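You operate a simulated robot arm through the tools that you are given. There is no shell and no other tool. Be economical: measure what you need, move in short steps, check, and stop when the job is done.

The job below is to be done with a simulated two-armed robot. You get a single attempt, and the scene is never put back.

## Task
Mains is back: return the switchboard to it with the battery unit on.
Fine: battery dial to ON first, then cabinet breaker off, then the feed dial turns; breaker on again after. Where these are worked on the way, their far stop is far enough and under half their travel is too little: cabinet breaker.

It is judged by the outcome, as a careful person would: the job done as asked, and still so three seconds after it is handed in. It fails if anything else is knocked over, pushed out of place, dropped, spilled or broken.

## Robot
Two 7-joint arms with two-finger parallel grippers on one trunk, on a base that drives. Base frame: it is fixed to the floor where the robot stands at the start and does not move with it; the origin is under the middle of the robot, x ahead of it, y to its left, z up. Readings come in m, rad, newtons and seconds.
The left shoulder is at the start at [0.11, 0.169, 1.486], the right one opposite. With the tool pointing down near the work surface each hand reaches from about 0.1 to 0.66 m from the robot's upright axis, wherever it stands, measured 20 degrees to its own side. Places, roughly: battery dial [0.6, 0, 0.8]; board display [0.7, -1.1, 1.4]; cabinet breaker [0.7, -1.3, 1.2]; feed dial [0.7, -1.4, 1.4]. Payload 1.57 kg a hand.
The TCP of each hand is the grasp point between the finger pads, 0.03 m short of the fingertips. In the tool frame z runs along the fingers and y along their closing line. The gripper opens to 0.08 m. The fingers are 0.017 m wide and 0.012 m thick; the gripper's body (0.04 by 0.082 m) begins 0.08 m behind the TCP.
Orientation is that of the tool frame in the base frame, as a unit quaternion [w, x, y, z]. With the fingers straight down and closing along the base's y, the tool's x points along the base's -x, its y along +y and its z along -z.

## Interface
- The arms move only by the tool drive_tool. It takes "left_increments", "right_increments" or both (then of equal length, played together; a hand with none holds still); each is a list of rows, each a list of 7 numbers: the shift along the base's x, y, z in mm, then the turn, a rotation vector about the base's x, y, z in rad, then the gripper command, from -1 (shut) to 1 (fully open), values between in proportion. In form: [[x, y, z, ax, ay, az, hand], ...]. A call has 1 to 8 rows; each row is the pose to reach, as a shift and turn from the pose commanded when the call began. Rows are played at 5 a second. More than 0.05 m and 0.15 rad between two rows, or a gripper value outside its range, and nothing of the call is played. Where a pose cannot be reached the arm comes as near as it can. A force on the tool above 40 N (or 10 N above the force at the start of the call, whichever is more), or a blocked arm, ends the call early, and 0.2 s more pass. Each finger travels about 0.072 m/s and halts on what it meets, pressing with about 40 N; the grip force reading is that of the motor and also rises with nothing between the fingers. The clock runs only during rows and for 0.2 s after the last one: add rows that repeat a pose to give the fingers time. The reply holds the time, the measured pose of the TCP, the force on the tool along the base axes, the opening and the grip force, in the units named above and with some noise, with the torque about the TCP (base axes, N m) and any sound that the robot's microphone picked up, and new pictures: "show" is both (left out), scene, wrist or none (wrist: the cameras of the hands that moved).
- Cameras (640 x 400 px; columns grow to the right, rows downward): "scene" is now at [0.15, -0.0138, 1.6577]; the picture's right is [-0.27, -0.96, 0.00], its down [-0.84, 0.23, -0.48] and it looks along [0.47, -0.13, -0.87] (base axes); focal length 276 px, centre (320, 200). "left" rides on the left gripper at [0.072, 0.007, -0.122] in its tool frame; the picture's right is [-0.09, 1.00, 0.00], its down [-0.84, -0.08, -0.54] and it looks along [-0.54, -0.05, 0.84] (tool axes); focal length 238 px, centre (320, 200). "right" rides on the right gripper at [0.072, -0.007, -0.122] in its tool frame; the picture's right is [0.09, 1.00, 0.00], its down [-0.84, 0.08, -0.54] and it looks along [-0.54, 0.05, 0.84] (tool axes); focal length 238 px, centre (320, 200). There is no depth. A picture from a camera that has moved, and an enlarged one, comes with that camera's place and axes in the base frame and with its lens. The place of the scene camera against the robot may be out by one fixed shift of up to 0.012 m in any direction.
- slide_trunk(by): slides the trunk up (or, below 0, down) by that many m; the arms and the scene camera ride with it, the base frame stays. It gives what a move gives, with no picture.
- drive_base(legs): drives the robot by 1 to 6 legs, each [ahead, left, turn to the left] in m, m and rad, along the robot's own axes; the way and the turn of a leg run together, so that a leg with both is an arc; at most 1.5 m and 3.142 rad a leg. The arms and the cameras ride along, it lands a little off, and it stops where it bumps. It gives what a move gives, and a new picture of the scene camera.
- turn_head(pan, tilt): turns the head with the scene camera to pan (to the left, within 1.501 rad either way) and tilt (down, from -0.506 to 1.204), counted from straight ahead of the robot. It gives what a move gives, and a new picture of the scene camera.
- zoom(camera, box): a new picture of the part [left, top, right, bottom] of that camera's present view, enlarged. It takes no simulated time.
- sign_off(): hands the job in; it is judged then, once.

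Go step by step. Nothing tells you exact positions but the pictures and the camera data: compare them with the known pose of the tool, close in by small moves and look again before you grip or let go. The budget is 120 turns and 260 pictures, counting those below and the enlarged ones. Unless the task says otherwise, let go and move clear before handing in, and close with one line.

The tools are called after "Call:" as a command line: name --argument value ..., lists and objects as JSON in quotes. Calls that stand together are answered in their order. drive_tool: Moves the arms, as the interface text tells. Its arguments: {"type":"object","properties":{"left_increments":{"type":"array"},"right_increments":{"type":"array"},"show":{"type":"string","enum":["both","scene","wrist","none"]}},"required":[]} The other tools are called the same way: slide_trunk (by) slides the trunk up or down; drive_base (legs) drives the base; turn_head (pan, tilt) turns the head that bears the scene camera; zoom (camera, box) takes an enlarged picture of a part of a camera's view; sign_off () hands the job in.

At the start:

```text
clock: 0.0
left_ee_pos: [0.4085, 0.1448, 0.9315]
left_tool_rot: [0.0, 0.0, 1.0, 0.0]
left_ft_force: [0.4, -0.1, 0.1]
left_moment: [0.0, -0.02, 0.0]
left_width: 0.0801
left_finger_force: 0.0
right_ee_pos: [0.4682, -0.2127, 0.9173]
right_tool_rot: [0.0, -0.001, 1.0, -0.001]
right_ft_force: [0.1, -0.4, 1.3]
right_moment: [-0.01, 0.02, -0.02]
right_width: 0.0802
right_finger_force: 0.1
trunk travel left (down, up): [-0.8, 0.09]
robot x, y, heading: [-0.0015, -0.0025, -0.0]
head pan, tilt: [-0.271, 1.065]
```

scene: 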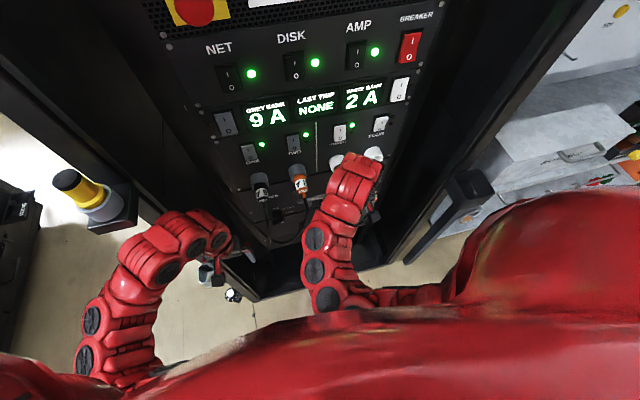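
right: 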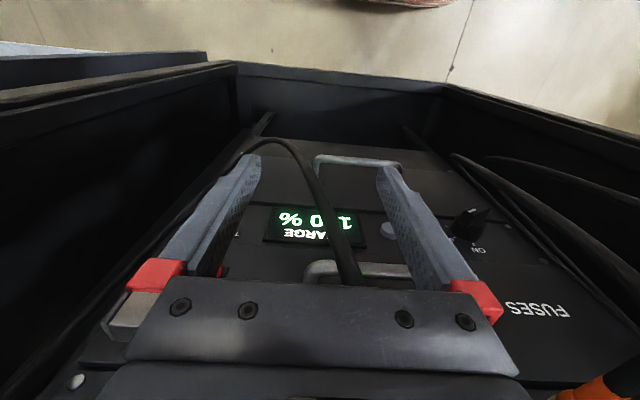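
left: 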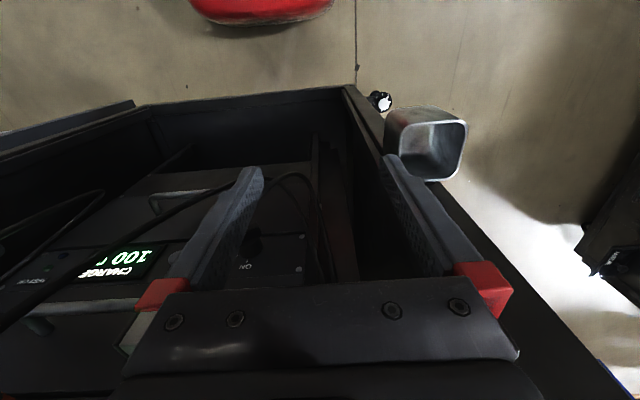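

I see a rack ahead with rows of switches and a battery unit low down, reporting CHARGE 100 %. I'll look closer at it, and at the cabinet to the right.

Call:
zoom --camera "right" --box '[200, 120, 600, 370]'

Call:
zoom --camera "left" --box '[0, 120, 400, 370]'

Call:
turn_head --pan -1.1 --tilt 0.3

```text
1.60 times, centred on (400, 245) of right
camera zoom: at [0.3946, -0.2197, 1.0396], right [-0.09, 1.0, 0.0], down [0.84, 0.08, 0.54], along [0.54, 0.05, -0.84], focal length 381 px, centre (192, 128)
```

zoom: 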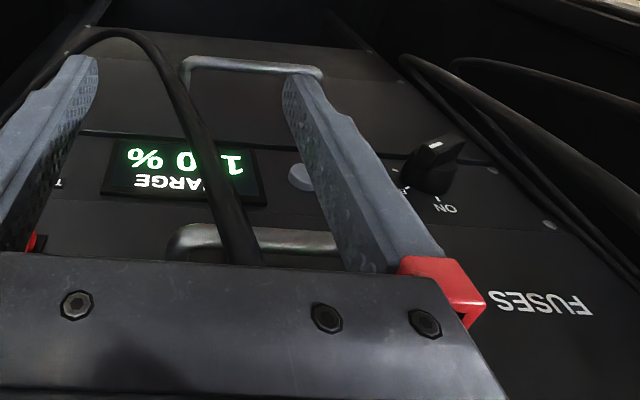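

```text
1.60 times, centred on (200, 245) of left
camera zoom: at [0.3384, 0.1508, 1.054], right [0.09, 1.0, 0.0], down [0.84, -0.08, 0.54], along [0.54, -0.05, -0.84], focal length 381 px, centre (512, 128)
```

zoom: 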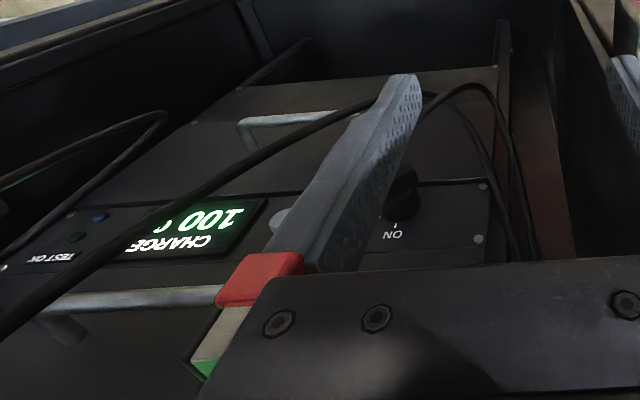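

```text
clock: 1.1
left_ee_pos: [0.4097, 0.1457, 0.9313]
left_tool_rot: [-0.001, -0.001, 1.0, 0.001]
left_ft_force: [0.9, 0.4, -0.3]
left_moment: [-0.03, -0.02, 0.0]
left_width: 0.0802
left_finger_force: 0.1
right_ee_pos: [0.4682, -0.213, 0.9171]
right_tool_rot: [0.0, 0.0, 1.0, 0.0]
right_ft_force: [-0.2, 0.6, 0.3]
right_moment: [0.0, 0.02, -0.01]
right_width: 0.0803
right_finger_force: 0.0
trunk travel left (down, up): [-0.8, 0.09]
robot x, y, heading: [-0.0009, 0.0032, -0.002]
head pan, tilt: [-1.1, 0.3]
camera scene: at [0.1294, -0.0794, 1.7214], right [-0.89, -0.45, 0.0], down [-0.14, 0.26, -0.95], along [0.43, -0.85, -0.3], focal length 276 px, centre (320, 200)
```

scene: 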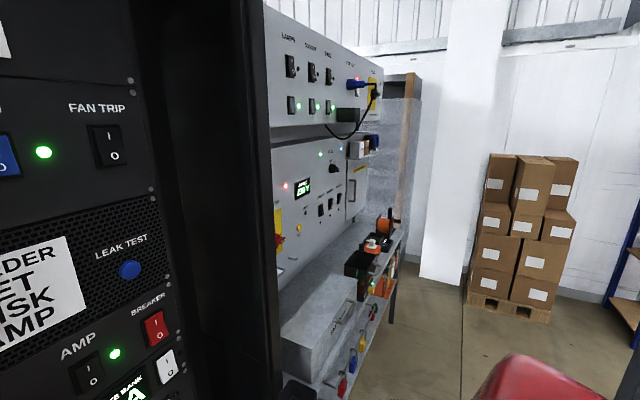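

The battery dial triangulates to about [0.58, 0.02, 0.775]. I'll look at it from the head and zoom on the cabinet board.

Call:
zoom --camera "scene" --box '[260, 120, 400, 270]'

Call:
turn_head --pan 0.0 --tilt 0.9

Call:
zoom --camera "scene" --box '[160, 180, 480, 380]'

```text
2.67 times, centred on (330, 195) of scene
camera zoom: at [0.1294, -0.0794, 1.7214], right [-0.89, -0.45, 0.0], down [-0.14, 0.26, -0.95], along [0.43, -0.85, -0.3], focal length 737 px, centre (293, 213)
```

zoom: 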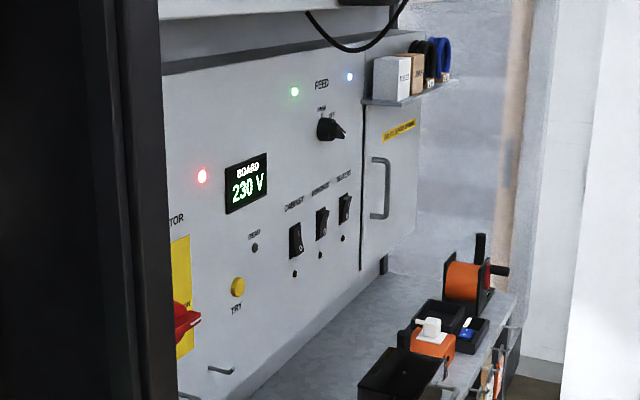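

```text
clock: 2.5
left_ee_pos: [0.4092, 0.145, 0.9322]
left_tool_rot: [0.0, 0.0, 1.0, 0.0]
left_ft_force: [0.9, 1.1, 0.4]
left_moment: [0.0, -0.01, 0.01]
left_width: 0.0801
left_finger_force: 0.0
right_ee_pos: [0.4677, -0.213, 0.9163]
right_tool_rot: [0.0, 0.0, 1.0, 0.0]
right_ft_force: [0.2, 0.1, -0.4]
right_moment: [0.0, 0.02, -0.02]
right_width: 0.0802
right_finger_force: 0.1
trunk travel left (down, up): [-0.8, 0.09]
robot x, y, heading: [0.0005, 0.0001, -0.003]
head pan, tilt: [0.0, 0.901]
camera scene: at [0.1624, 0.0036, 1.6693], right [0.0, -1.0, 0.0], down [-0.78, 0.0, -0.62], along [0.62, 0.0, -0.78], focal length 276 px, centre (320, 200)
```

scene: 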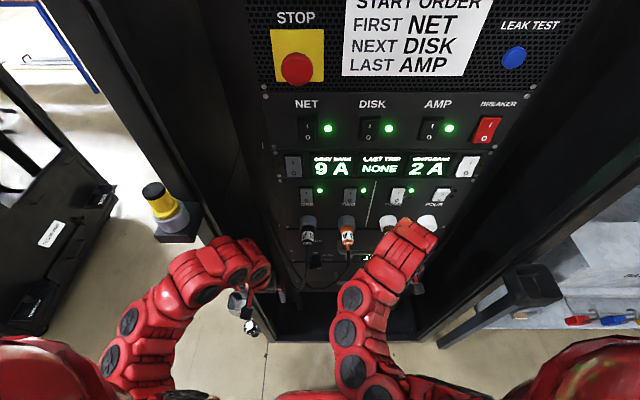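

```text
2.00 times, centred on (320, 280) of scene
camera zoom: at [0.1624, 0.0036, 1.6693], right [0.0, -1.0, 0.0], down [-0.78, 0.0, -0.62], along [0.62, 0.0, -0.78], focal length 552 px, centre (320, 40)
```

zoom: 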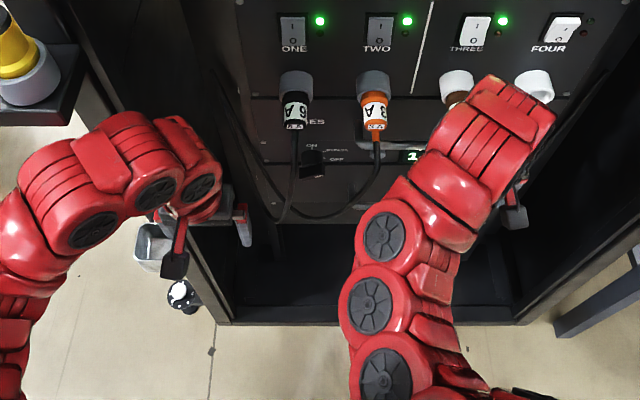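

Call:
zoom --camera "scene" --box '[270, 210, 390, 300]'

Call:
drive_tool --right_increments '[[-30, -30, 0, 0, 0, 0, 1], [-60, -60, 0, 0, 0, 0, 1], [-90, -90, 0, 0, 0, 0, 1]]' --show "scene"

Call:
zoom --camera "scene" --box '[270, 200, 430, 300]'

```text
4.44 times, centred on (330, 255) of scene
camera zoom: at [0.1624, 0.0036, 1.6693], right [0.0, -1.0, 0.0], down [-0.78, 0.0, -0.62], along [0.62, 0.0, -0.78], focal length 1228 px, centre (276, -44)
```

zoom: 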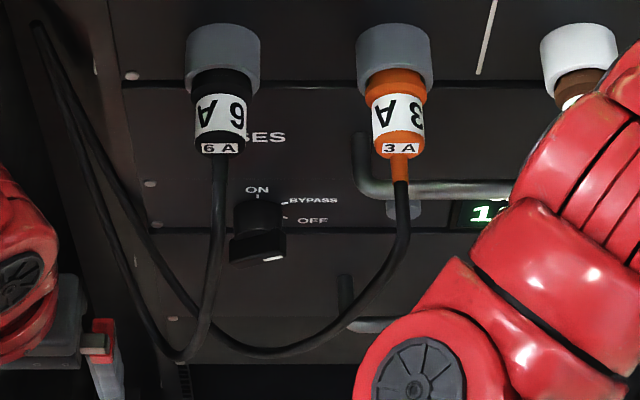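

```text
clock: 3.3
left_ee_pos: [0.41, 0.144, 0.9321]
left_tool_rot: [0.0, 0.0, 1.0, 0.0]
left_ft_force: [-0.2, 0.0, 0.6]
left_moment: [0.02, 0.02, 0.05]
left_width: 0.0801
left_finger_force: 0.0
right_ee_pos: [0.3772, -0.3053, 0.9166]
right_tool_rot: [0.0, -0.001, 1.0, 0.0]
right_ft_force: [0.0, 0.7, -0.2]
right_moment: [0.03, -0.03, 0.05]
right_width: 0.0798
right_finger_force: 0.0
trunk travel left (down, up): [-0.8, 0.09]
robot x, y, heading: [0.0021, -0.0005, -0.004]
head pan, tilt: [0.0, 0.901]
camera scene: at [0.162, 0.0029, 1.6693], right [0.0, -1.0, 0.0], down [-0.78, 0.0, -0.62], along [0.62, 0.0, -0.78], focal length 276 px, centre (320, 200)
```

scene: 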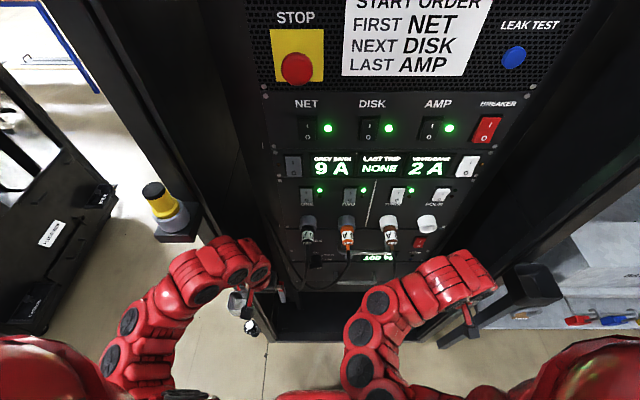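

```text
4.00 times, centred on (350, 250) of scene
camera zoom: at [0.162, 0.0029, 1.6693], right [0.0, -1.0, 0.0], down [-0.78, 0.0, -0.62], along [0.62, 0.0, -0.78], focal length 1105 px, centre (200, 0)
```

zoom: 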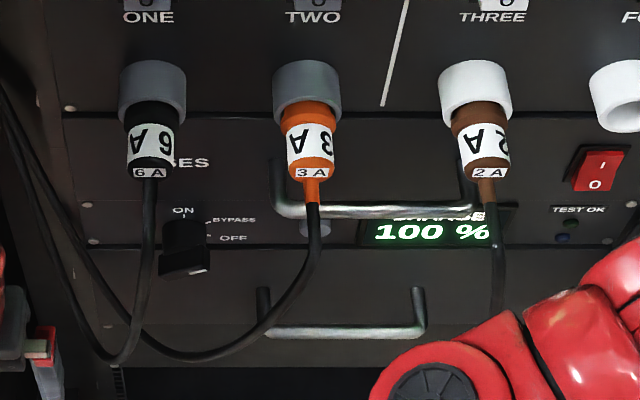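

The battery dial has ON at the top, BYPASS upper right and OFF at the right. It sits between the two hanging plug cables. I'll lower the trunk for a better view and reach.

Call:
slide_trunk --by -0.25

Call:
turn_head --pan 0.0 --tilt 0.75

Call:
zoom --camera "scene" --box '[250, 180, 410, 280]'

```text
clock: 5.9
left_ee_pos: [0.4103, 0.144, 0.6818]
left_tool_rot: [0.0, 0.0, 1.0, 0.0]
left_ft_force: [-0.4, 0.5, -1.6]
left_moment: [0.02, -0.01, 0.0]
left_width: 0.0799
left_finger_force: 0.1
right_ee_pos: [0.3774, -0.3052, 0.6668]
right_tool_rot: [0.0, 0.0, 1.0, 0.0]
right_ft_force: [-0.1, 0.4, -0.2]
right_moment: [0.03, 0.01, -0.01]
right_width: 0.0802
right_finger_force: 0.0
trunk travel left (down, up): [-0.55, 0.34]
robot x, y, heading: [-0.0043, 0.0033, -0.001]
head pan, tilt: [0.0, 0.901]
```

```text
clock: 6.6
left_ee_pos: [0.4098, 0.1456, 0.6816]
left_tool_rot: [0.0, 0.0, 1.0, 0.0]
left_ft_force: [-0.7, -0.4, -0.3]
left_moment: [0.02, 0.0, 0.02]
left_width: 0.0798
left_finger_force: 0.0
right_ee_pos: [0.3778, -0.3041, 0.6661]
right_tool_rot: [0.0, -0.001, 1.0, 0.0]
right_ft_force: [0.1, 0.3, 0.8]
right_moment: [-0.01, 0.01, -0.05]
right_width: 0.0799
right_finger_force: 0.1
trunk travel left (down, up): [-0.55, 0.34]
robot x, y, heading: [-0.0053, -0.0002, -0.004]
head pan, tilt: [0.0, 0.75]
camera scene: at [0.1697, 0.0037, 1.4311], right [0.0, -1.0, 0.0], down [-0.68, 0.0, -0.73], along [0.73, 0.0, -0.68], focal length 276 px, centre (320, 200)
```

scene: 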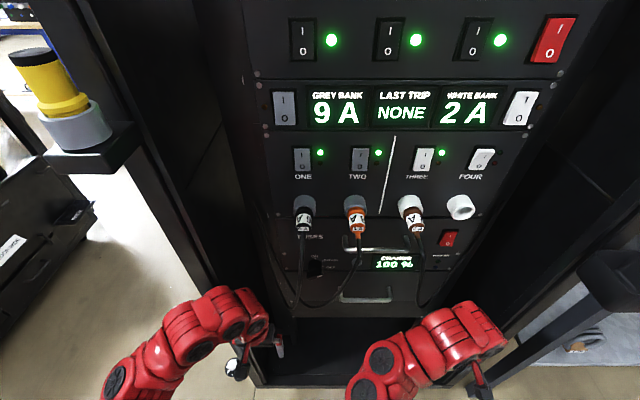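

```text
4.00 times, centred on (330, 230) of scene
camera zoom: at [0.1697, 0.0037, 1.4311], right [0.0, -1.0, 0.0], down [-0.68, 0.0, -0.73], along [0.73, 0.0, -0.68], focal length 1105 px, centre (280, 80)
```

zoom: 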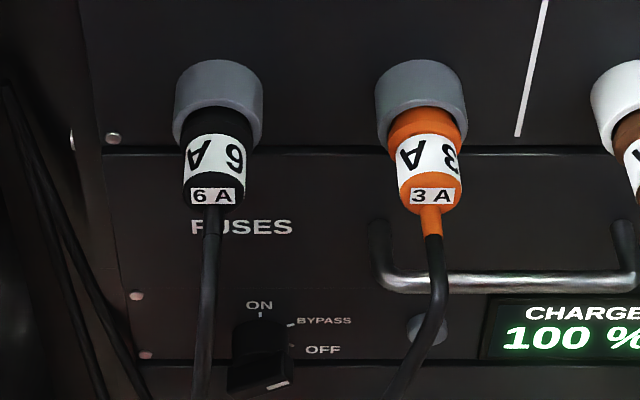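

Next I'll tip the left hand to point forward, in front of the dial, to get a wrist view of it.

Call:
drive_tool --left_increments '[[-10, 0, 10, 0, -0.14, 0, 1], [-20, 0, 20, 0, -0.28, 0, 1], [-30, 0, 30, 0, -0.42, 0, 1], [-40, 0, 40, 0, -0.56, 0, 1], [-50, 0, 50, 0, -0.7, 0, 1], [-50, -10, 60, 0, -0.84, 0, 1], [-50, -20, 70, 0, -0.98, 0, 1], [-50, -30, 80, 0, -1.12, 0, 1]]' --show "none"

Call:
drive_tool --left_increments '[[0, -20, 0, 0, -0.14, 0, 1], [0, -40, 0, 0, -0.28, 0, 1], [0, -60, 0, 0, -0.42, 0, 1], [0, -80, 0, 0, -0.45, 0, 1], [0, -95, 0, 0, -0.45, 0, 1]]'

```text
clock: 8.6
left_ee_pos: [0.3824, 0.126, 0.6937]
left_tool_rot: [0.519, -0.05, 0.853, 0.031]
left_ft_force: [0.0, 0.4, -0.6]
left_moment: [-0.01, 0.0, -0.02]
left_width: 0.08
left_finger_force: 0.1
left hand out of reach, approached as far as the arm can: row 1, 2, 3, 4, 5, 6, 7, 8
right_ee_pos: [0.3783, -0.3039, 0.6667]
right_tool_rot: [0.0, -0.002, 1.0, 0.0]
right_ft_force: [0.5, 0.4, 0.0]
right_moment: [0.01, 0.01, 0.01]
right_width: 0.0801
right_finger_force: 0.0
trunk travel left (down, up): [-0.55, 0.34]
robot x, y, heading: [0.0035, 0.0035, -0.0]
head pan, tilt: [0.0, 0.75]
stopped in row 8 (left hand): the arm was blocked; the commanded pose is now the measured one
```

```text
clock: 9.8
left_ee_pos: [0.3831, 0.0308, 0.694]
left_tool_rot: [0.697, -0.055, 0.714, 0.019]
left_ft_force: [-0.2, 0.2, -0.1]
left_moment: [0.02, -0.03, -0.02]
left_width: 0.08
left_finger_force: 0.1
right_ee_pos: [0.3776, -0.3044, 0.6659]
right_tool_rot: [0.0, -0.001, 1.0, 0.001]
right_ft_force: [-0.2, 0.2, -0.7]
right_moment: [0.01, -0.03, 0.01]
right_width: 0.0802
right_finger_force: 0.1
trunk travel left (down, up): [-0.55, 0.34]
robot x, y, heading: [0.0055, -0.0001, -0.002]
head pan, tilt: [0.0, 0.75]
camera scene: at [0.1699, 0.0035, 1.4312], right [0.0, -1.0, 0.0], down [-0.68, 0.0, -0.73], along [0.73, 0.0, -0.68], focal length 276 px, centre (320, 200)
camera left: at [0.2592, 0.0207, 0.6262], right [-0.1, 0.99, 0.04], down [-0.51, -0.09, 0.85], along [0.85, 0.07, 0.52], focal length 238 px, centre (320, 200)
```

scene: 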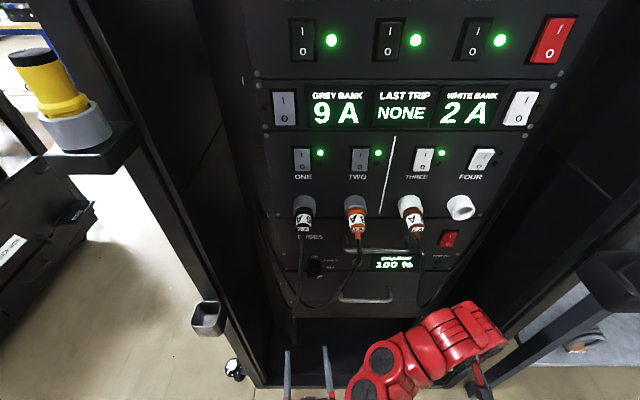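
left: 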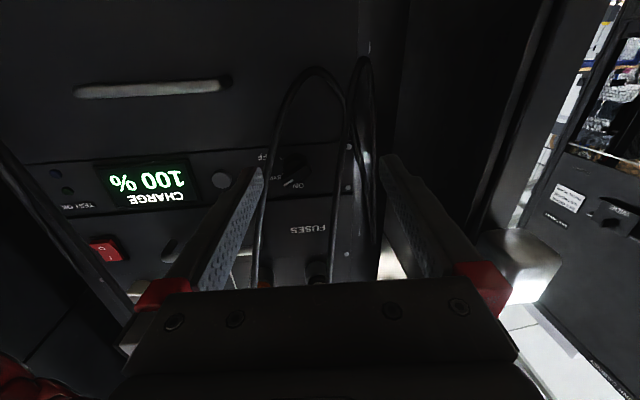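

Call:
zoom --camera "left" --box '[200, 40, 420, 290]'

Call:
zoom --camera "scene" --box '[250, 215, 410, 315]'

```text
1.60 times, centred on (310, 165) of left
camera zoom: at [0.2592, 0.0207, 0.6262], right [-0.1, 0.99, 0.04], down [-0.51, -0.09, 0.85], along [0.85, 0.07, 0.52], focal length 381 px, centre (336, 256)
```

zoom: 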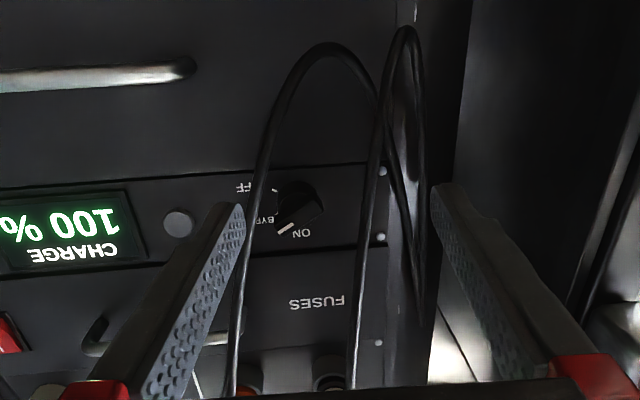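

```text
4.00 times, centred on (330, 265) of scene
camera zoom: at [0.1699, 0.0035, 1.4312], right [0.0, -1.0, 0.0], down [-0.68, 0.0, -0.73], along [0.73, 0.0, -0.68], focal length 1105 px, centre (280, -60)
```

zoom: 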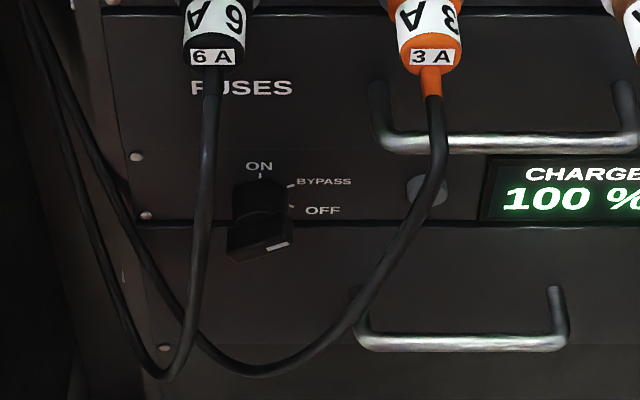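

The pointer seems to be at BYPASS. I'll straighten the left hand and raise it to the dial's level for a closer view.

Call:
drive_tool --left_increments '[[0, -5, 25, 0.025, -0.012, -0.05, 1], [0, -10, 50, 0.051, -0.024, -0.105, 1], [0, -10, 85, 0.051, -0.024, -0.105, 0.5], [0, -10, 85, 0.051, -0.024, -0.105, 0.0]]' --show "wrist"

Call:
zoom --camera "left" --box '[200, 40, 440, 280]'

```text
clock: 10.8
left_ee_pos: [0.3824, 0.0216, 0.7779]
left_tool_rot: [0.707, 0.0, 0.708, -0.001]
left_ft_force: [-0.1, 0.3, -0.3]
left_moment: [0.03, 0.01, 0.01]
left_width: 0.0402
left_finger_force: 0.0
right_ee_pos: [0.3778, -0.3048, 0.6686]
right_tool_rot: [0.0, -0.001, 1.0, 0.0]
right_ft_force: [0.0, -0.2, -0.1]
right_moment: [-0.01, 0.0, 0.01]
right_width: 0.08
right_finger_force: 0.0
trunk travel left (down, up): [-0.55, 0.34]
robot x, y, heading: [-0.0015, -0.0017, -0.001]
head pan, tilt: [0.0, 0.75]
camera left: at [0.2595, 0.0263, 0.7071], right [0.0, 1.0, 0.09], down [-0.54, -0.08, 0.84], along [0.84, -0.05, 0.54], focal length 238 px, centre (320, 200)
```

left: 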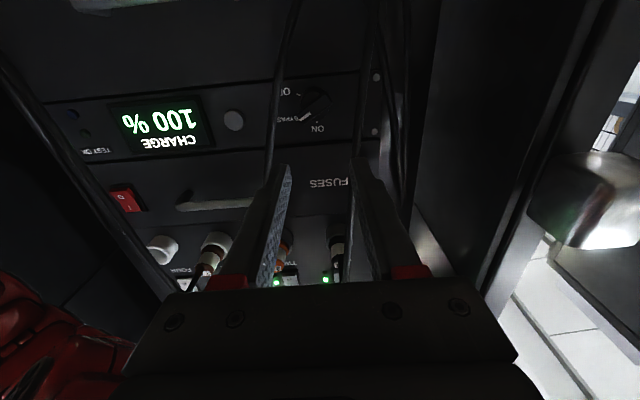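

```text
1.67 times, centred on (320, 160) of left
camera zoom: at [0.2595, 0.0263, 0.7071], right [0.0, 1.0, 0.09], down [-0.54, -0.08, 0.84], along [0.84, -0.05, 0.54], focal length 397 px, centre (320, 267)
```

zoom: 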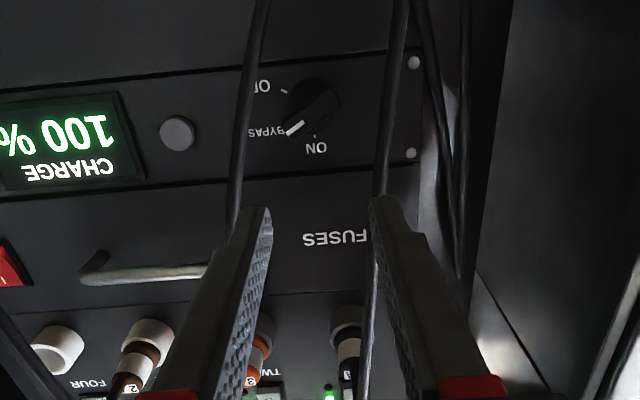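

The dial is confirmed at BYPASS, centre about [0.583, 0.015, 0.769]. I'll roll the hand 45° so the fingers straddle the bar, centre it and close in.

Call:
drive_tool --left_increments '[[0, -3, -4, 0.14, 0, 0, 0.3], [0, -6, -9, 0.28, 0, 0, 0.3], [0, -6, -9, 0.42, 0, 0, 0.3], [20, -6, -9, 0.56, 0, 0, 0.3], [40, -6, -9, 0.7, 0, 0, 0.3], [60, -6, -9, 0.785, 0, 0, 0.3], [80, -6, -9, 0.785, 0, 0, 0.3], [90, -6, -9, 0.785, 0, 0, 0.3]]'

Call:
zoom --camera "left" --box '[200, 40, 440, 280]'

Call:
zoom --camera "scene" --box '[250, 215, 410, 315]'

```text
clock: 12.6
left_ee_pos: [0.4738, 0.0155, 0.7698]
left_tool_rot: [0.653, 0.271, 0.654, 0.271]
left_ft_force: [0.1, 0.2, 0.4]
left_moment: [0.0, -0.01, 0.0]
left_width: 0.0521
left_finger_force: 0.1
right_ee_pos: [0.3774, -0.3038, 0.6657]
right_tool_rot: [0.0, -0.001, 1.0, 0.0]
right_ft_force: [0.9, 0.1, 0.6]
right_moment: [0.01, 0.02, 0.03]
right_width: 0.0802
right_finger_force: 0.0
trunk travel left (down, up): [-0.55, 0.34]
robot x, y, heading: [0.0015, 0.0018, 0.002]
head pan, tilt: [0.0, 0.75]
camera scene: at [0.1699, 0.0036, 1.4312], right [0.0, -1.0, 0.0], down [-0.68, 0.0, -0.73], along [0.73, 0.0, -0.68], focal length 276 px, centre (320, 200)
camera left: at [0.3516, 0.0705, 0.7243], right [0.0, 0.64, 0.77], down [-0.54, -0.65, 0.54], along [0.84, -0.42, 0.35], focal length 238 px, centre (320, 200)
```

scene: 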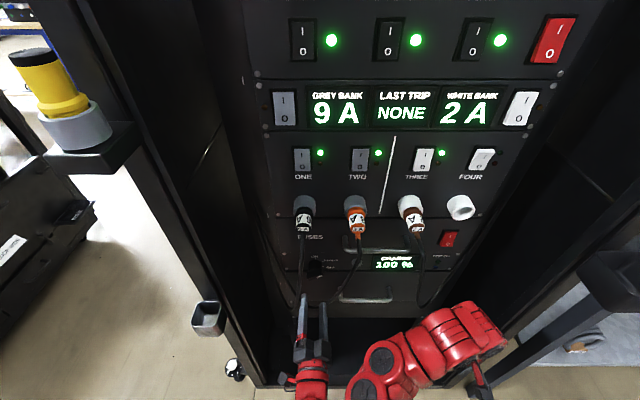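
left: 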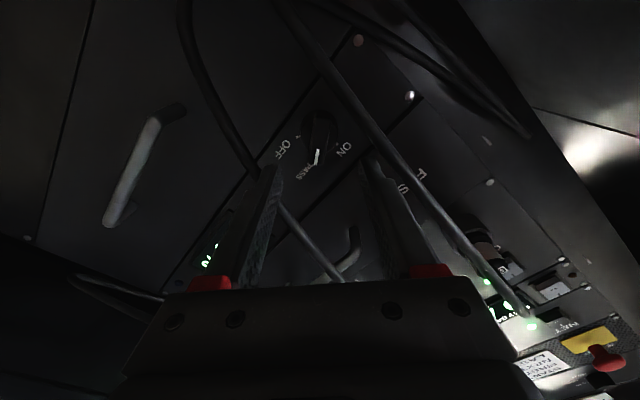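

```text
1.67 times, centred on (320, 160) of left
camera zoom: at [0.3516, 0.0705, 0.7243], right [0.0, 0.64, 0.77], down [-0.54, -0.65, 0.54], along [0.84, -0.42, 0.35], focal length 397 px, centre (320, 267)
```

zoom: 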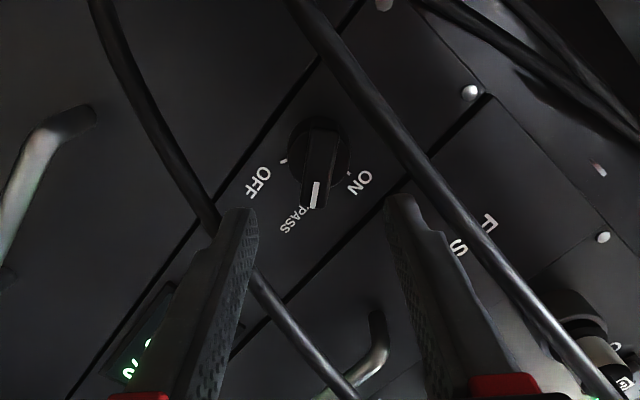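

```text
4.00 times, centred on (330, 265) of scene
camera zoom: at [0.1699, 0.0036, 1.4312], right [0.0, -1.0, 0.0], down [-0.68, 0.0, -0.73], along [0.73, 0.0, -0.68], focal length 1105 px, centre (280, -60)
```

zoom: 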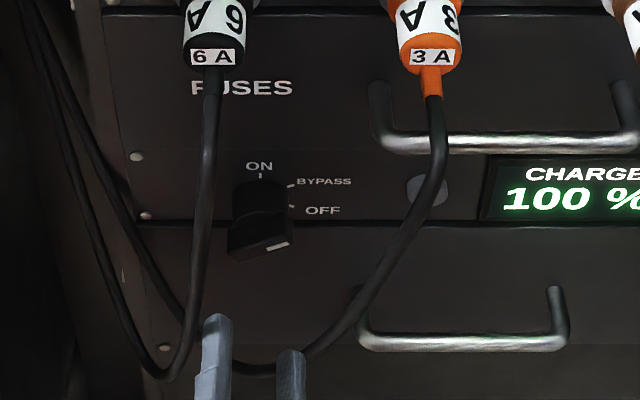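

The fingers straddle the bar well. I'll narrow the opening slightly and advance so the tips flank the knob.

Call:
drive_tool --left_increments '[[0, 0, 0, 0, 0, 0, 0.0], [20, 0, 0, 0, 0, 0, 0.0], [40, 0, 0, 0, 0, 0, 0.0], [60, 0, 0, 0, 0, 0, 0.0], [75, 0, 0, 0, 0, 0, 0.0], [85, 0, 0, 0, 0, 0, 0.0]]'

Call:
zoom --camera "left" --box '[200, 40, 440, 280]'

Call:
zoom --camera "scene" --box '[250, 215, 410, 315]'

```text
clock: 14.0
left_ee_pos: [0.5566, 0.014, 0.77]
left_tool_rot: [0.652, 0.27, 0.654, 0.271]
left_ft_force: [-0.1, 1.1, -0.4]
left_moment: [0.0, 0.0, -0.01]
left_width: 0.0402
left_finger_force: 0.1
right_ee_pos: [0.3781, -0.3048, 0.6666]
right_tool_rot: [0.001, -0.001, 1.0, 0.0]
right_ft_force: [-0.4, 0.4, -0.4]
right_moment: [-0.03, 0.04, 0.0]
right_width: 0.08
right_finger_force: 0.0
trunk travel left (down, up): [-0.55, 0.34]
robot x, y, heading: [-0.0014, 0.0015, 0.0]
head pan, tilt: [0.0, 0.75]
camera scene: at [0.17, 0.0036, 1.4311], right [0.0, -1.0, 0.0], down [-0.68, 0.0, -0.73], along [0.73, 0.0, -0.68], focal length 276 px, centre (320, 200)
camera left: at [0.4351, 0.0706, 0.7245], right [0.0, 0.64, 0.77], down [-0.54, -0.65, 0.54], along [0.84, -0.42, 0.35], focal length 238 px, centre (320, 200)
```

scene: 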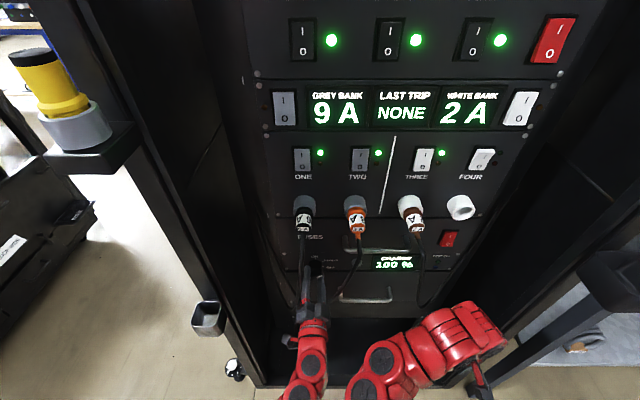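
left: 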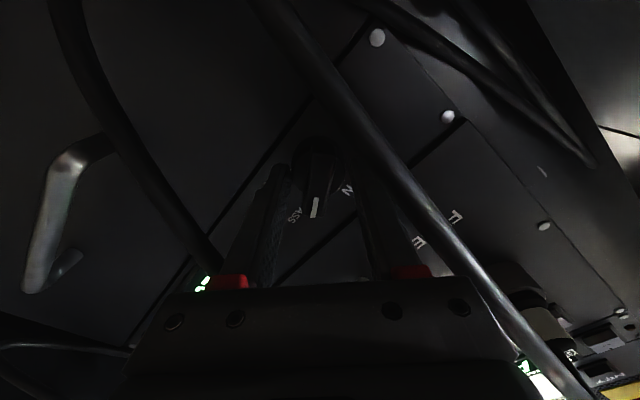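

```text
1.67 times, centred on (320, 160) of left
camera zoom: at [0.4351, 0.0706, 0.7245], right [0.0, 0.64, 0.77], down [-0.54, -0.65, 0.54], along [0.84, -0.42, 0.35], focal length 397 px, centre (320, 267)
```

zoom: 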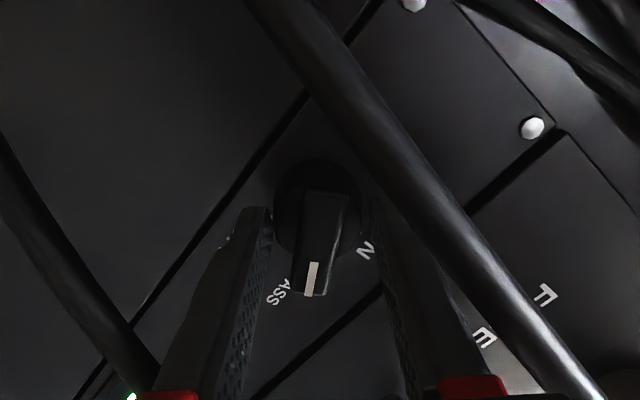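

```text
4.00 times, centred on (330, 265) of scene
camera zoom: at [0.17, 0.0036, 1.4311], right [0.0, -1.0, 0.0], down [-0.68, 0.0, -0.73], along [0.73, 0.0, -0.68], focal length 1105 px, centre (280, -60)
```

zoom: 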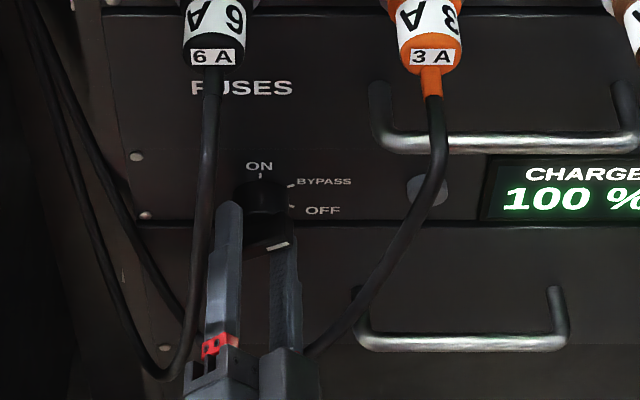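

Call:
drive_tool --left_increments '[[0, 0, 0, 0.1, 0, 0, 0.0], [0, 0, 0, 0.1, 0, 0, -0.4], [0, 0, 0, 0.1, 0, 0, -0.8], [0, 0, 0, 0.1, 0, 0, -0.8]]' --show "wrist"

Call:
zoom --camera "left" --box '[200, 40, 440, 280]'

```text
clock: 15.0
left_ee_pos: [0.557, 0.0149, 0.7696]
left_tool_rot: [0.638, 0.304, 0.639, 0.302]
left_ft_force: [-3.6, -4.4, -8.2]
left_moment: [0.0, -0.24, -0.89]
left_width: 0.0365
left_finger_force: 43.1
right_ee_pos: [0.3776, -0.3058, 0.6654]
right_tool_rot: [0.0, -0.001, 1.0, -0.001]
right_ft_force: [-0.6, 0.1, 0.4]
right_moment: [0.01, 0.0, 0.01]
right_width: 0.08
right_finger_force: 0.0
trunk travel left (down, up): [-0.55, 0.34]
robot x, y, heading: [0.0026, 0.0011, 0.001]
head pan, tilt: [0.0, 0.75]
camera left: at [0.435, 0.0739, 0.7302], right [0.0, 0.56, 0.83], down [-0.54, -0.7, 0.47], along [0.84, -0.45, 0.3], focal length 238 px, centre (320, 200)
```

left: 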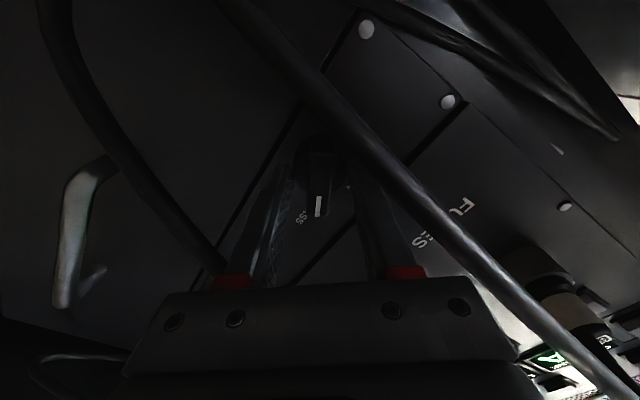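

```text
1.67 times, centred on (320, 160) of left
camera zoom: at [0.435, 0.0739, 0.7302], right [0.0, 0.56, 0.83], down [-0.54, -0.7, 0.47], along [0.84, -0.45, 0.3], focal length 397 px, centre (320, 267)
```

zoom: 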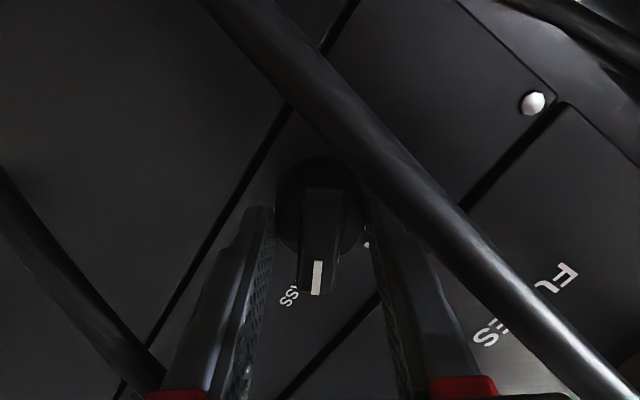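

The fingers closed on the round skirt (36 mm) rather than the bar. I'll open, back off 13 mm and close on the bar alone.

Call:
drive_tool --left_increments '[[0, 0, 0, 0, 0, 0, 0.0], [-6, 0, 0, 0, 0, 0, 0.0], [-13, 0, 0, 0, 0, 0, 0.0], [-13, 0, 0, 0, 0, 0, -0.4], [-13, 0, 0, 0, 0, 0, -0.9], [-13, 0, 0, 0, 0, 0, -0.9]]' --show "wrist"

Call:
zoom --camera "left" --box '[200, 40, 440, 280]'

```text
clock: 16.4
left_ee_pos: [0.5441, 0.0143, 0.7695]
left_tool_rot: [0.638, 0.304, 0.64, 0.302]
left_ft_force: [-6.1, -8.4, -8.6]
left_moment: [0.0, -0.15, -0.54]
left_width: 0.0158
left_finger_force: 31.4
right_ee_pos: [0.3779, -0.3057, 0.6664]
right_tool_rot: [0.0, -0.001, 1.0, 0.001]
right_ft_force: [-0.8, 0.1, 0.0]
right_moment: [-0.03, -0.02, -0.02]
right_width: 0.08
right_finger_force: 0.0
trunk travel left (down, up): [-0.55, 0.34]
robot x, y, heading: [0.002, -0.0012, -0.008]
head pan, tilt: [0.0, 0.75]
camera left: at [0.4221, 0.0737, 0.7305], right [0.0, 0.56, 0.83], down [-0.54, -0.7, 0.47], along [0.84, -0.45, 0.3], focal length 238 px, centre (320, 200)
```

left: 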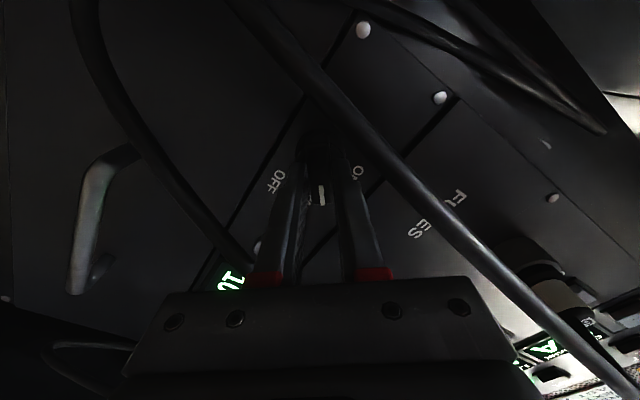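

```text
1.67 times, centred on (320, 160) of left
camera zoom: at [0.4221, 0.0737, 0.7305], right [0.0, 0.56, 0.83], down [-0.54, -0.7, 0.47], along [0.84, -0.45, 0.3], focal length 397 px, centre (320, 267)
```

zoom: 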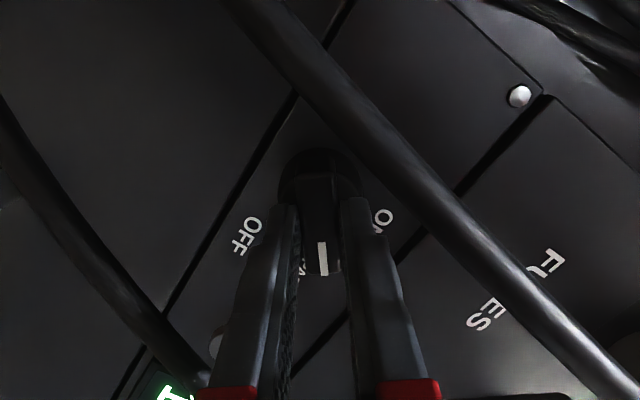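

Now the grip is on the bar (16 mm). I'll turn it toward ON, counterclockwise as seen from the robot.

Call:
drive_tool --left_increments '[[0, -1, -1, -0.13, 0, 0, -0.9], [0, -1, -1, -0.26, 0, 0, -0.9], [0, -1, -1, -0.39, 0, 0, -0.9], [0, -1, -1, -0.52, 0, 0, -0.9], [0, -1, -1, -0.65, 0, 0, -0.9], [0, -1, -1, -0.78, 0, 0, -0.9], [0, -1, -1, -0.9, 0, 0, -0.9]]'

Call:
zoom --camera "left" --box '[200, 40, 440, 280]'

Call:
zoom --camera "scene" --box '[250, 215, 410, 315]'

```text
clock: 18.0
left_ee_pos: [0.5441, 0.0136, 0.7694]
left_tool_rot: [0.707, -0.005, 0.707, -0.006]
left_ft_force: [-9.7, -8.8, 1.7]
left_moment: [0.68, -0.01, 0.0]
left_width: 0.0158
left_finger_force: 31.4
right_ee_pos: [0.3765, -0.3058, 0.6664]
right_tool_rot: [0.001, 0.0, 1.0, 0.0]
right_ft_force: [0.1, -0.5, -0.5]
right_moment: [-0.01, 0.01, 0.0]
right_width: 0.0801
right_finger_force: 0.0
trunk travel left (down, up): [-0.55, 0.34]
robot x, y, heading: [0.0005, -0.0035, 0.0]
head pan, tilt: [0.0, 0.75]
camera scene: at [0.1684, 0.0024, 1.4314], right [0.0, -1.0, 0.0], down [-0.68, 0.0, -0.73], along [0.73, 0.0, -0.68], focal length 276 px, centre (320, 200)
camera left: at [0.4222, 0.0189, 0.6981], right [0.0, 1.0, 0.08], down [-0.54, -0.06, 0.84], along [0.84, -0.04, 0.54], focal length 238 px, centre (320, 200)
```

scene: 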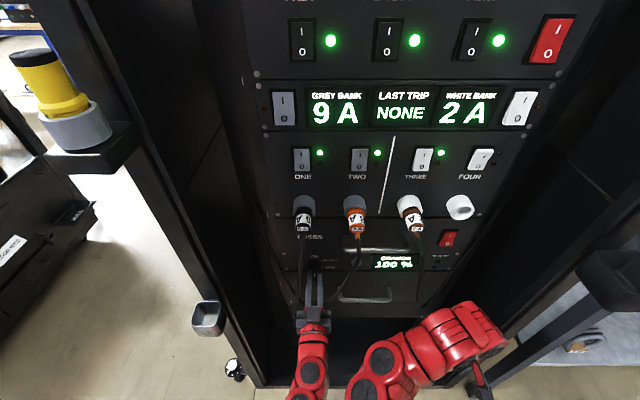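
left: 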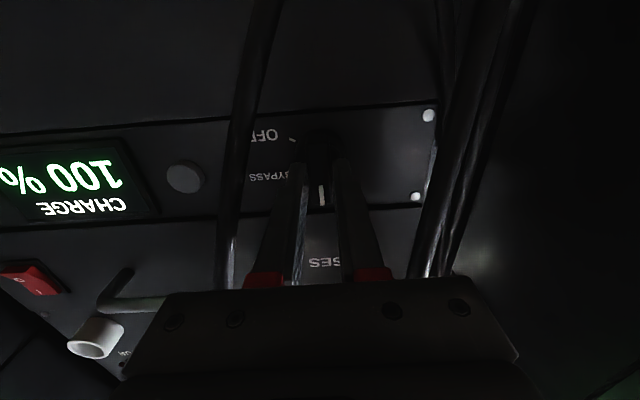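

```text
1.67 times, centred on (320, 160) of left
camera zoom: at [0.4222, 0.0189, 0.6981], right [0.0, 1.0, 0.08], down [-0.54, -0.06, 0.84], along [0.84, -0.04, 0.54], focal length 397 px, centre (320, 267)
```

zoom: 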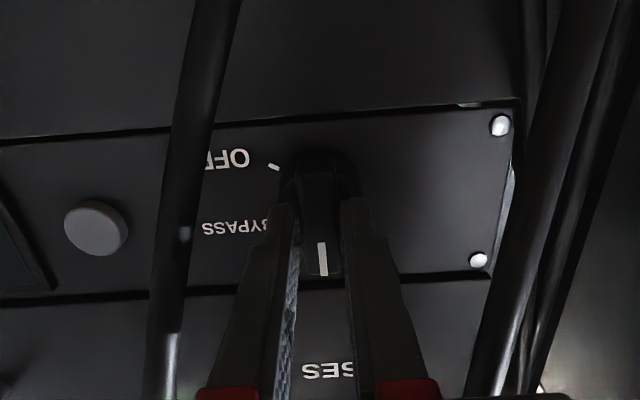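

```text
4.00 times, centred on (330, 265) of scene
camera zoom: at [0.1684, 0.0024, 1.4314], right [0.0, -1.0, 0.0], down [-0.68, 0.0, -0.73], along [0.73, 0.0, -0.68], focal length 1105 px, centre (280, -60)
```

zoom: 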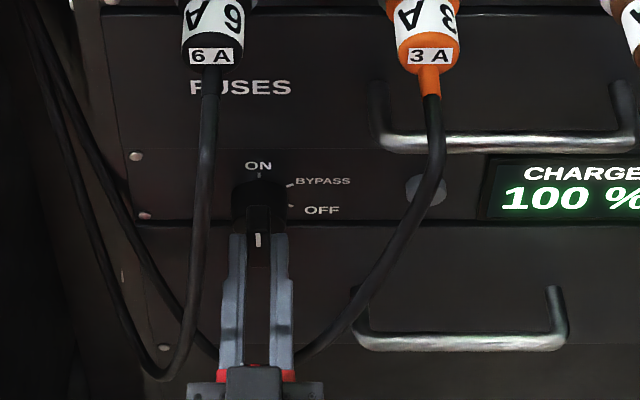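

The pointer stands at ON. I'll open and back straight out, then check that it stays.

Call:
drive_tool --left_increments '[[0, 0, 0, 0, 0, 0, -0.2], [0, 0, 0, 0, 0, 0, -0.1], [-30, 0, 0, 0, 0, 0, -0.1], [-70, 0, 0, 0, 0, 0, -0.1], [-110, 0, 0, 0, 0, 0, -0.1], [-150, 0, 0, 0, 0, 0, -0.1], [-180, 0, 0, 0, 0, 0, -0.1]]'

Call:
zoom --camera "left" --box '[200, 40, 440, 280]'

Call:
zoom --camera "scene" --box '[250, 215, 410, 315]'

```text
clock: 19.6
left_ee_pos: [0.3631, 0.0157, 0.768]
left_tool_rot: [0.707, -0.005, 0.707, -0.006]
left_ft_force: [-0.8, -0.1, 0.4]
left_moment: [0.01, 0.0, -0.01]
left_width: 0.0357
left_finger_force: 0.0
right_ee_pos: [0.3768, -0.3054, 0.6678]
right_tool_rot: [0.0, 0.0, 1.0, -0.001]
right_ft_force: [0.0, 0.2, -0.6]
right_moment: [0.02, -0.04, 0.01]
right_width: 0.0802
right_finger_force: 0.1
trunk travel left (down, up): [-0.55, 0.34]
robot x, y, heading: [0.0009, 0.0021, -0.004]
head pan, tilt: [0.0, 0.75]
camera scene: at [0.1696, 0.0037, 1.4312], right [0.0, -1.0, 0.0], down [-0.68, 0.0, -0.73], along [0.73, 0.0, -0.68], focal length 276 px, centre (320, 200)
camera left: at [0.2414, 0.0205, 0.6966], right [0.0, 1.0, 0.08], down [-0.54, -0.06, 0.84], along [0.84, -0.04, 0.54], focal length 238 px, centre (320, 200)
```

scene: 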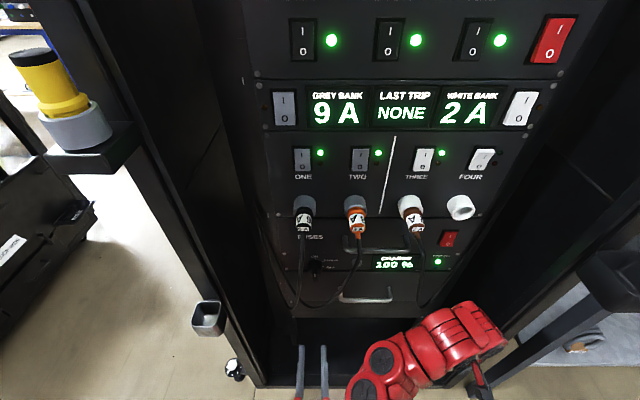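
left: 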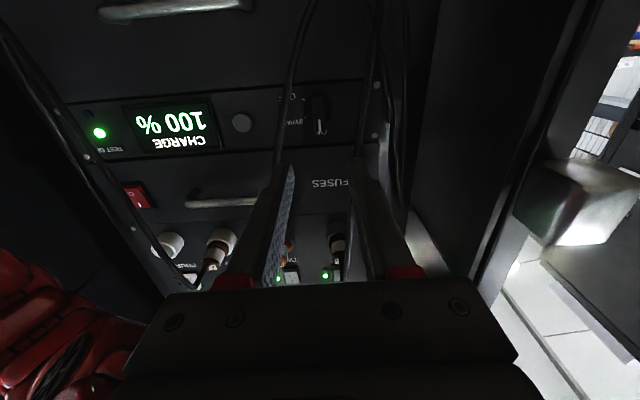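

```text
1.67 times, centred on (320, 160) of left
camera zoom: at [0.2414, 0.0205, 0.6966], right [0.0, 1.0, 0.08], down [-0.54, -0.06, 0.84], along [0.84, -0.04, 0.54], focal length 397 px, centre (320, 267)
```

zoom: 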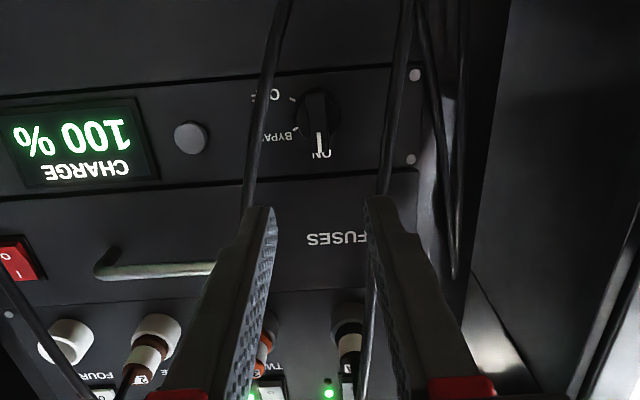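

```text
4.00 times, centred on (330, 265) of scene
camera zoom: at [0.1696, 0.0037, 1.4312], right [0.0, -1.0, 0.0], down [-0.68, 0.0, -0.73], along [0.73, 0.0, -0.68], focal length 1105 px, centre (280, -60)
```

zoom: 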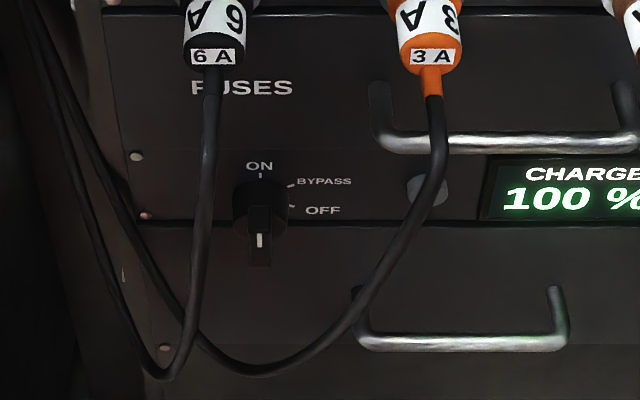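

The battery dial stays at ON and its lamp has gone green. Next I'll raise the trunk and look right to plan the drive to the cabinet.

Call:
slide_trunk --by 0.3

Call:
turn_head --pan -1.4 --tilt 0.7

```text
clock: 22.6
left_ee_pos: [0.3636, 0.015, 1.067]
left_tool_rot: [0.707, -0.006, 0.708, -0.006]
left_ft_force: [-0.3, 0.2, 0.0]
left_moment: [-0.02, -0.03, 0.02]
left_width: 0.036
left_finger_force: 0.0
right_ee_pos: [0.3778, -0.304, 0.9667]
right_tool_rot: [-0.001, -0.002, 1.0, 0.0]
right_ft_force: [0.1, -0.2, 0.1]
right_moment: [0.0, -0.01, -0.04]
right_width: 0.08
right_finger_force: 0.0
trunk travel left (down, up): [-0.85, 0.04]
robot x, y, heading: [-0.0014, 0.0024, 0.0]
head pan, tilt: [0.0, 0.75]
```

```text
clock: 24.1
left_ee_pos: [0.3636, 0.016, 1.0682]
left_tool_rot: [0.707, -0.004, 0.707, -0.006]
left_ft_force: [0.1, -0.5, -0.6]
left_moment: [0.0, 0.02, -0.01]
left_width: 0.036
left_finger_force: 0.0
right_ee_pos: [0.3788, -0.3041, 0.9671]
right_tool_rot: [0.0, 0.0, 1.0, -0.001]
right_ft_force: [0.1, 0.0, 0.5]
right_moment: [-0.02, 0.03, 0.0]
right_width: 0.0797
right_finger_force: 0.1
trunk travel left (down, up): [-0.85, 0.04]
robot x, y, heading: [0.0008, -0.0015, 0.003]
head pan, tilt: [-1.4, 0.7]
camera scene: at [0.1015, -0.08, 1.7354], right [-0.99, -0.17, 0.0], down [-0.11, 0.63, -0.76], along [0.13, -0.75, -0.64], focal length 276 px, centre (320, 200)
```

scene: 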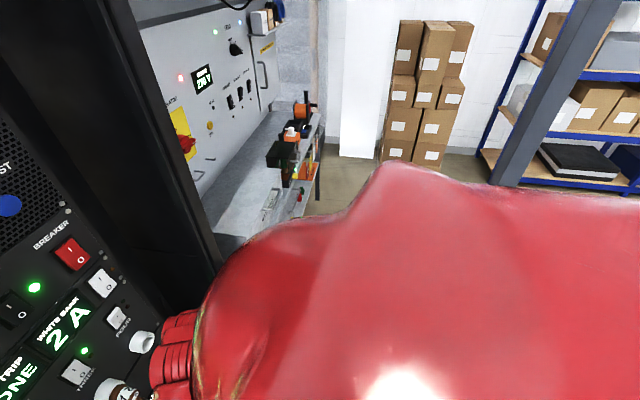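

Call:
turn_head --pan -0.5 --tilt 0.4

Call:
drive_base --legs '[[-0.25, 0, 0], [0, -0.7, 0]]'

```text
clock: 25.3
left_ee_pos: [0.3633, 0.0157, 1.0676]
left_tool_rot: [0.707, -0.006, 0.708, -0.006]
left_ft_force: [-0.7, -0.1, 0.7]
left_moment: [-0.03, 0.0, -0.01]
left_width: 0.0359
left_finger_force: 0.1
right_ee_pos: [0.3785, -0.3039, 0.9663]
right_tool_rot: [0.0, 0.0, 1.0, 0.0]
right_ft_force: [-0.5, 0.6, 0.0]
right_moment: [0.0, 0.02, 0.02]
right_width: 0.0802
right_finger_force: 0.1
trunk travel left (down, up): [-0.85, 0.04]
robot x, y, heading: [-0.001, 0.0014, -0.003]
head pan, tilt: [-0.499, 0.4]
camera scene: at [0.1683, -0.0408, 1.7622], right [-0.48, -0.88, 0.0], down [-0.34, 0.19, -0.92], along [0.81, -0.44, -0.39], focal length 276 px, centre (320, 200)
```

scene: 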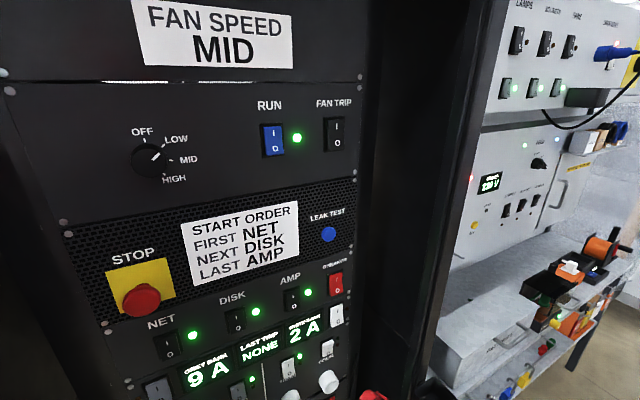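

```text
clock: 30.5
left_ee_pos: [0.1103, -0.6705, 1.0686]
left_tool_rot: [0.707, -0.004, 0.708, -0.007]
left_ft_force: [0.1, 0.9, -0.8]
left_moment: [0.01, 0.0, 0.01]
left_width: 0.0361
left_finger_force: 0.0
right_ee_pos: [0.1249, -0.9887, 0.9675]
right_tool_rot: [0.0, 0.0, 1.0, 0.0]
right_ft_force: [-0.6, -0.6, -0.4]
right_moment: [0.03, 0.01, 0.03]
right_width: 0.0798
right_finger_force: 0.2
trunk travel left (down, up): [-0.85, 0.04]
robot x, y, heading: [-0.2548, -0.6849, 0.002]
head pan, tilt: [-0.499, 0.4]
camera scene: at [-0.0842, -0.7257, 1.7623], right [-0.48, -0.88, 0.0], down [-0.34, 0.19, -0.92], along [0.81, -0.44, -0.39], focal length 276 px, centre (320, 200)
```

scene: 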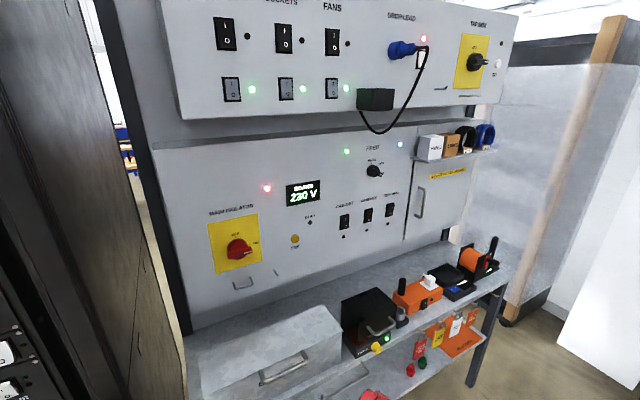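

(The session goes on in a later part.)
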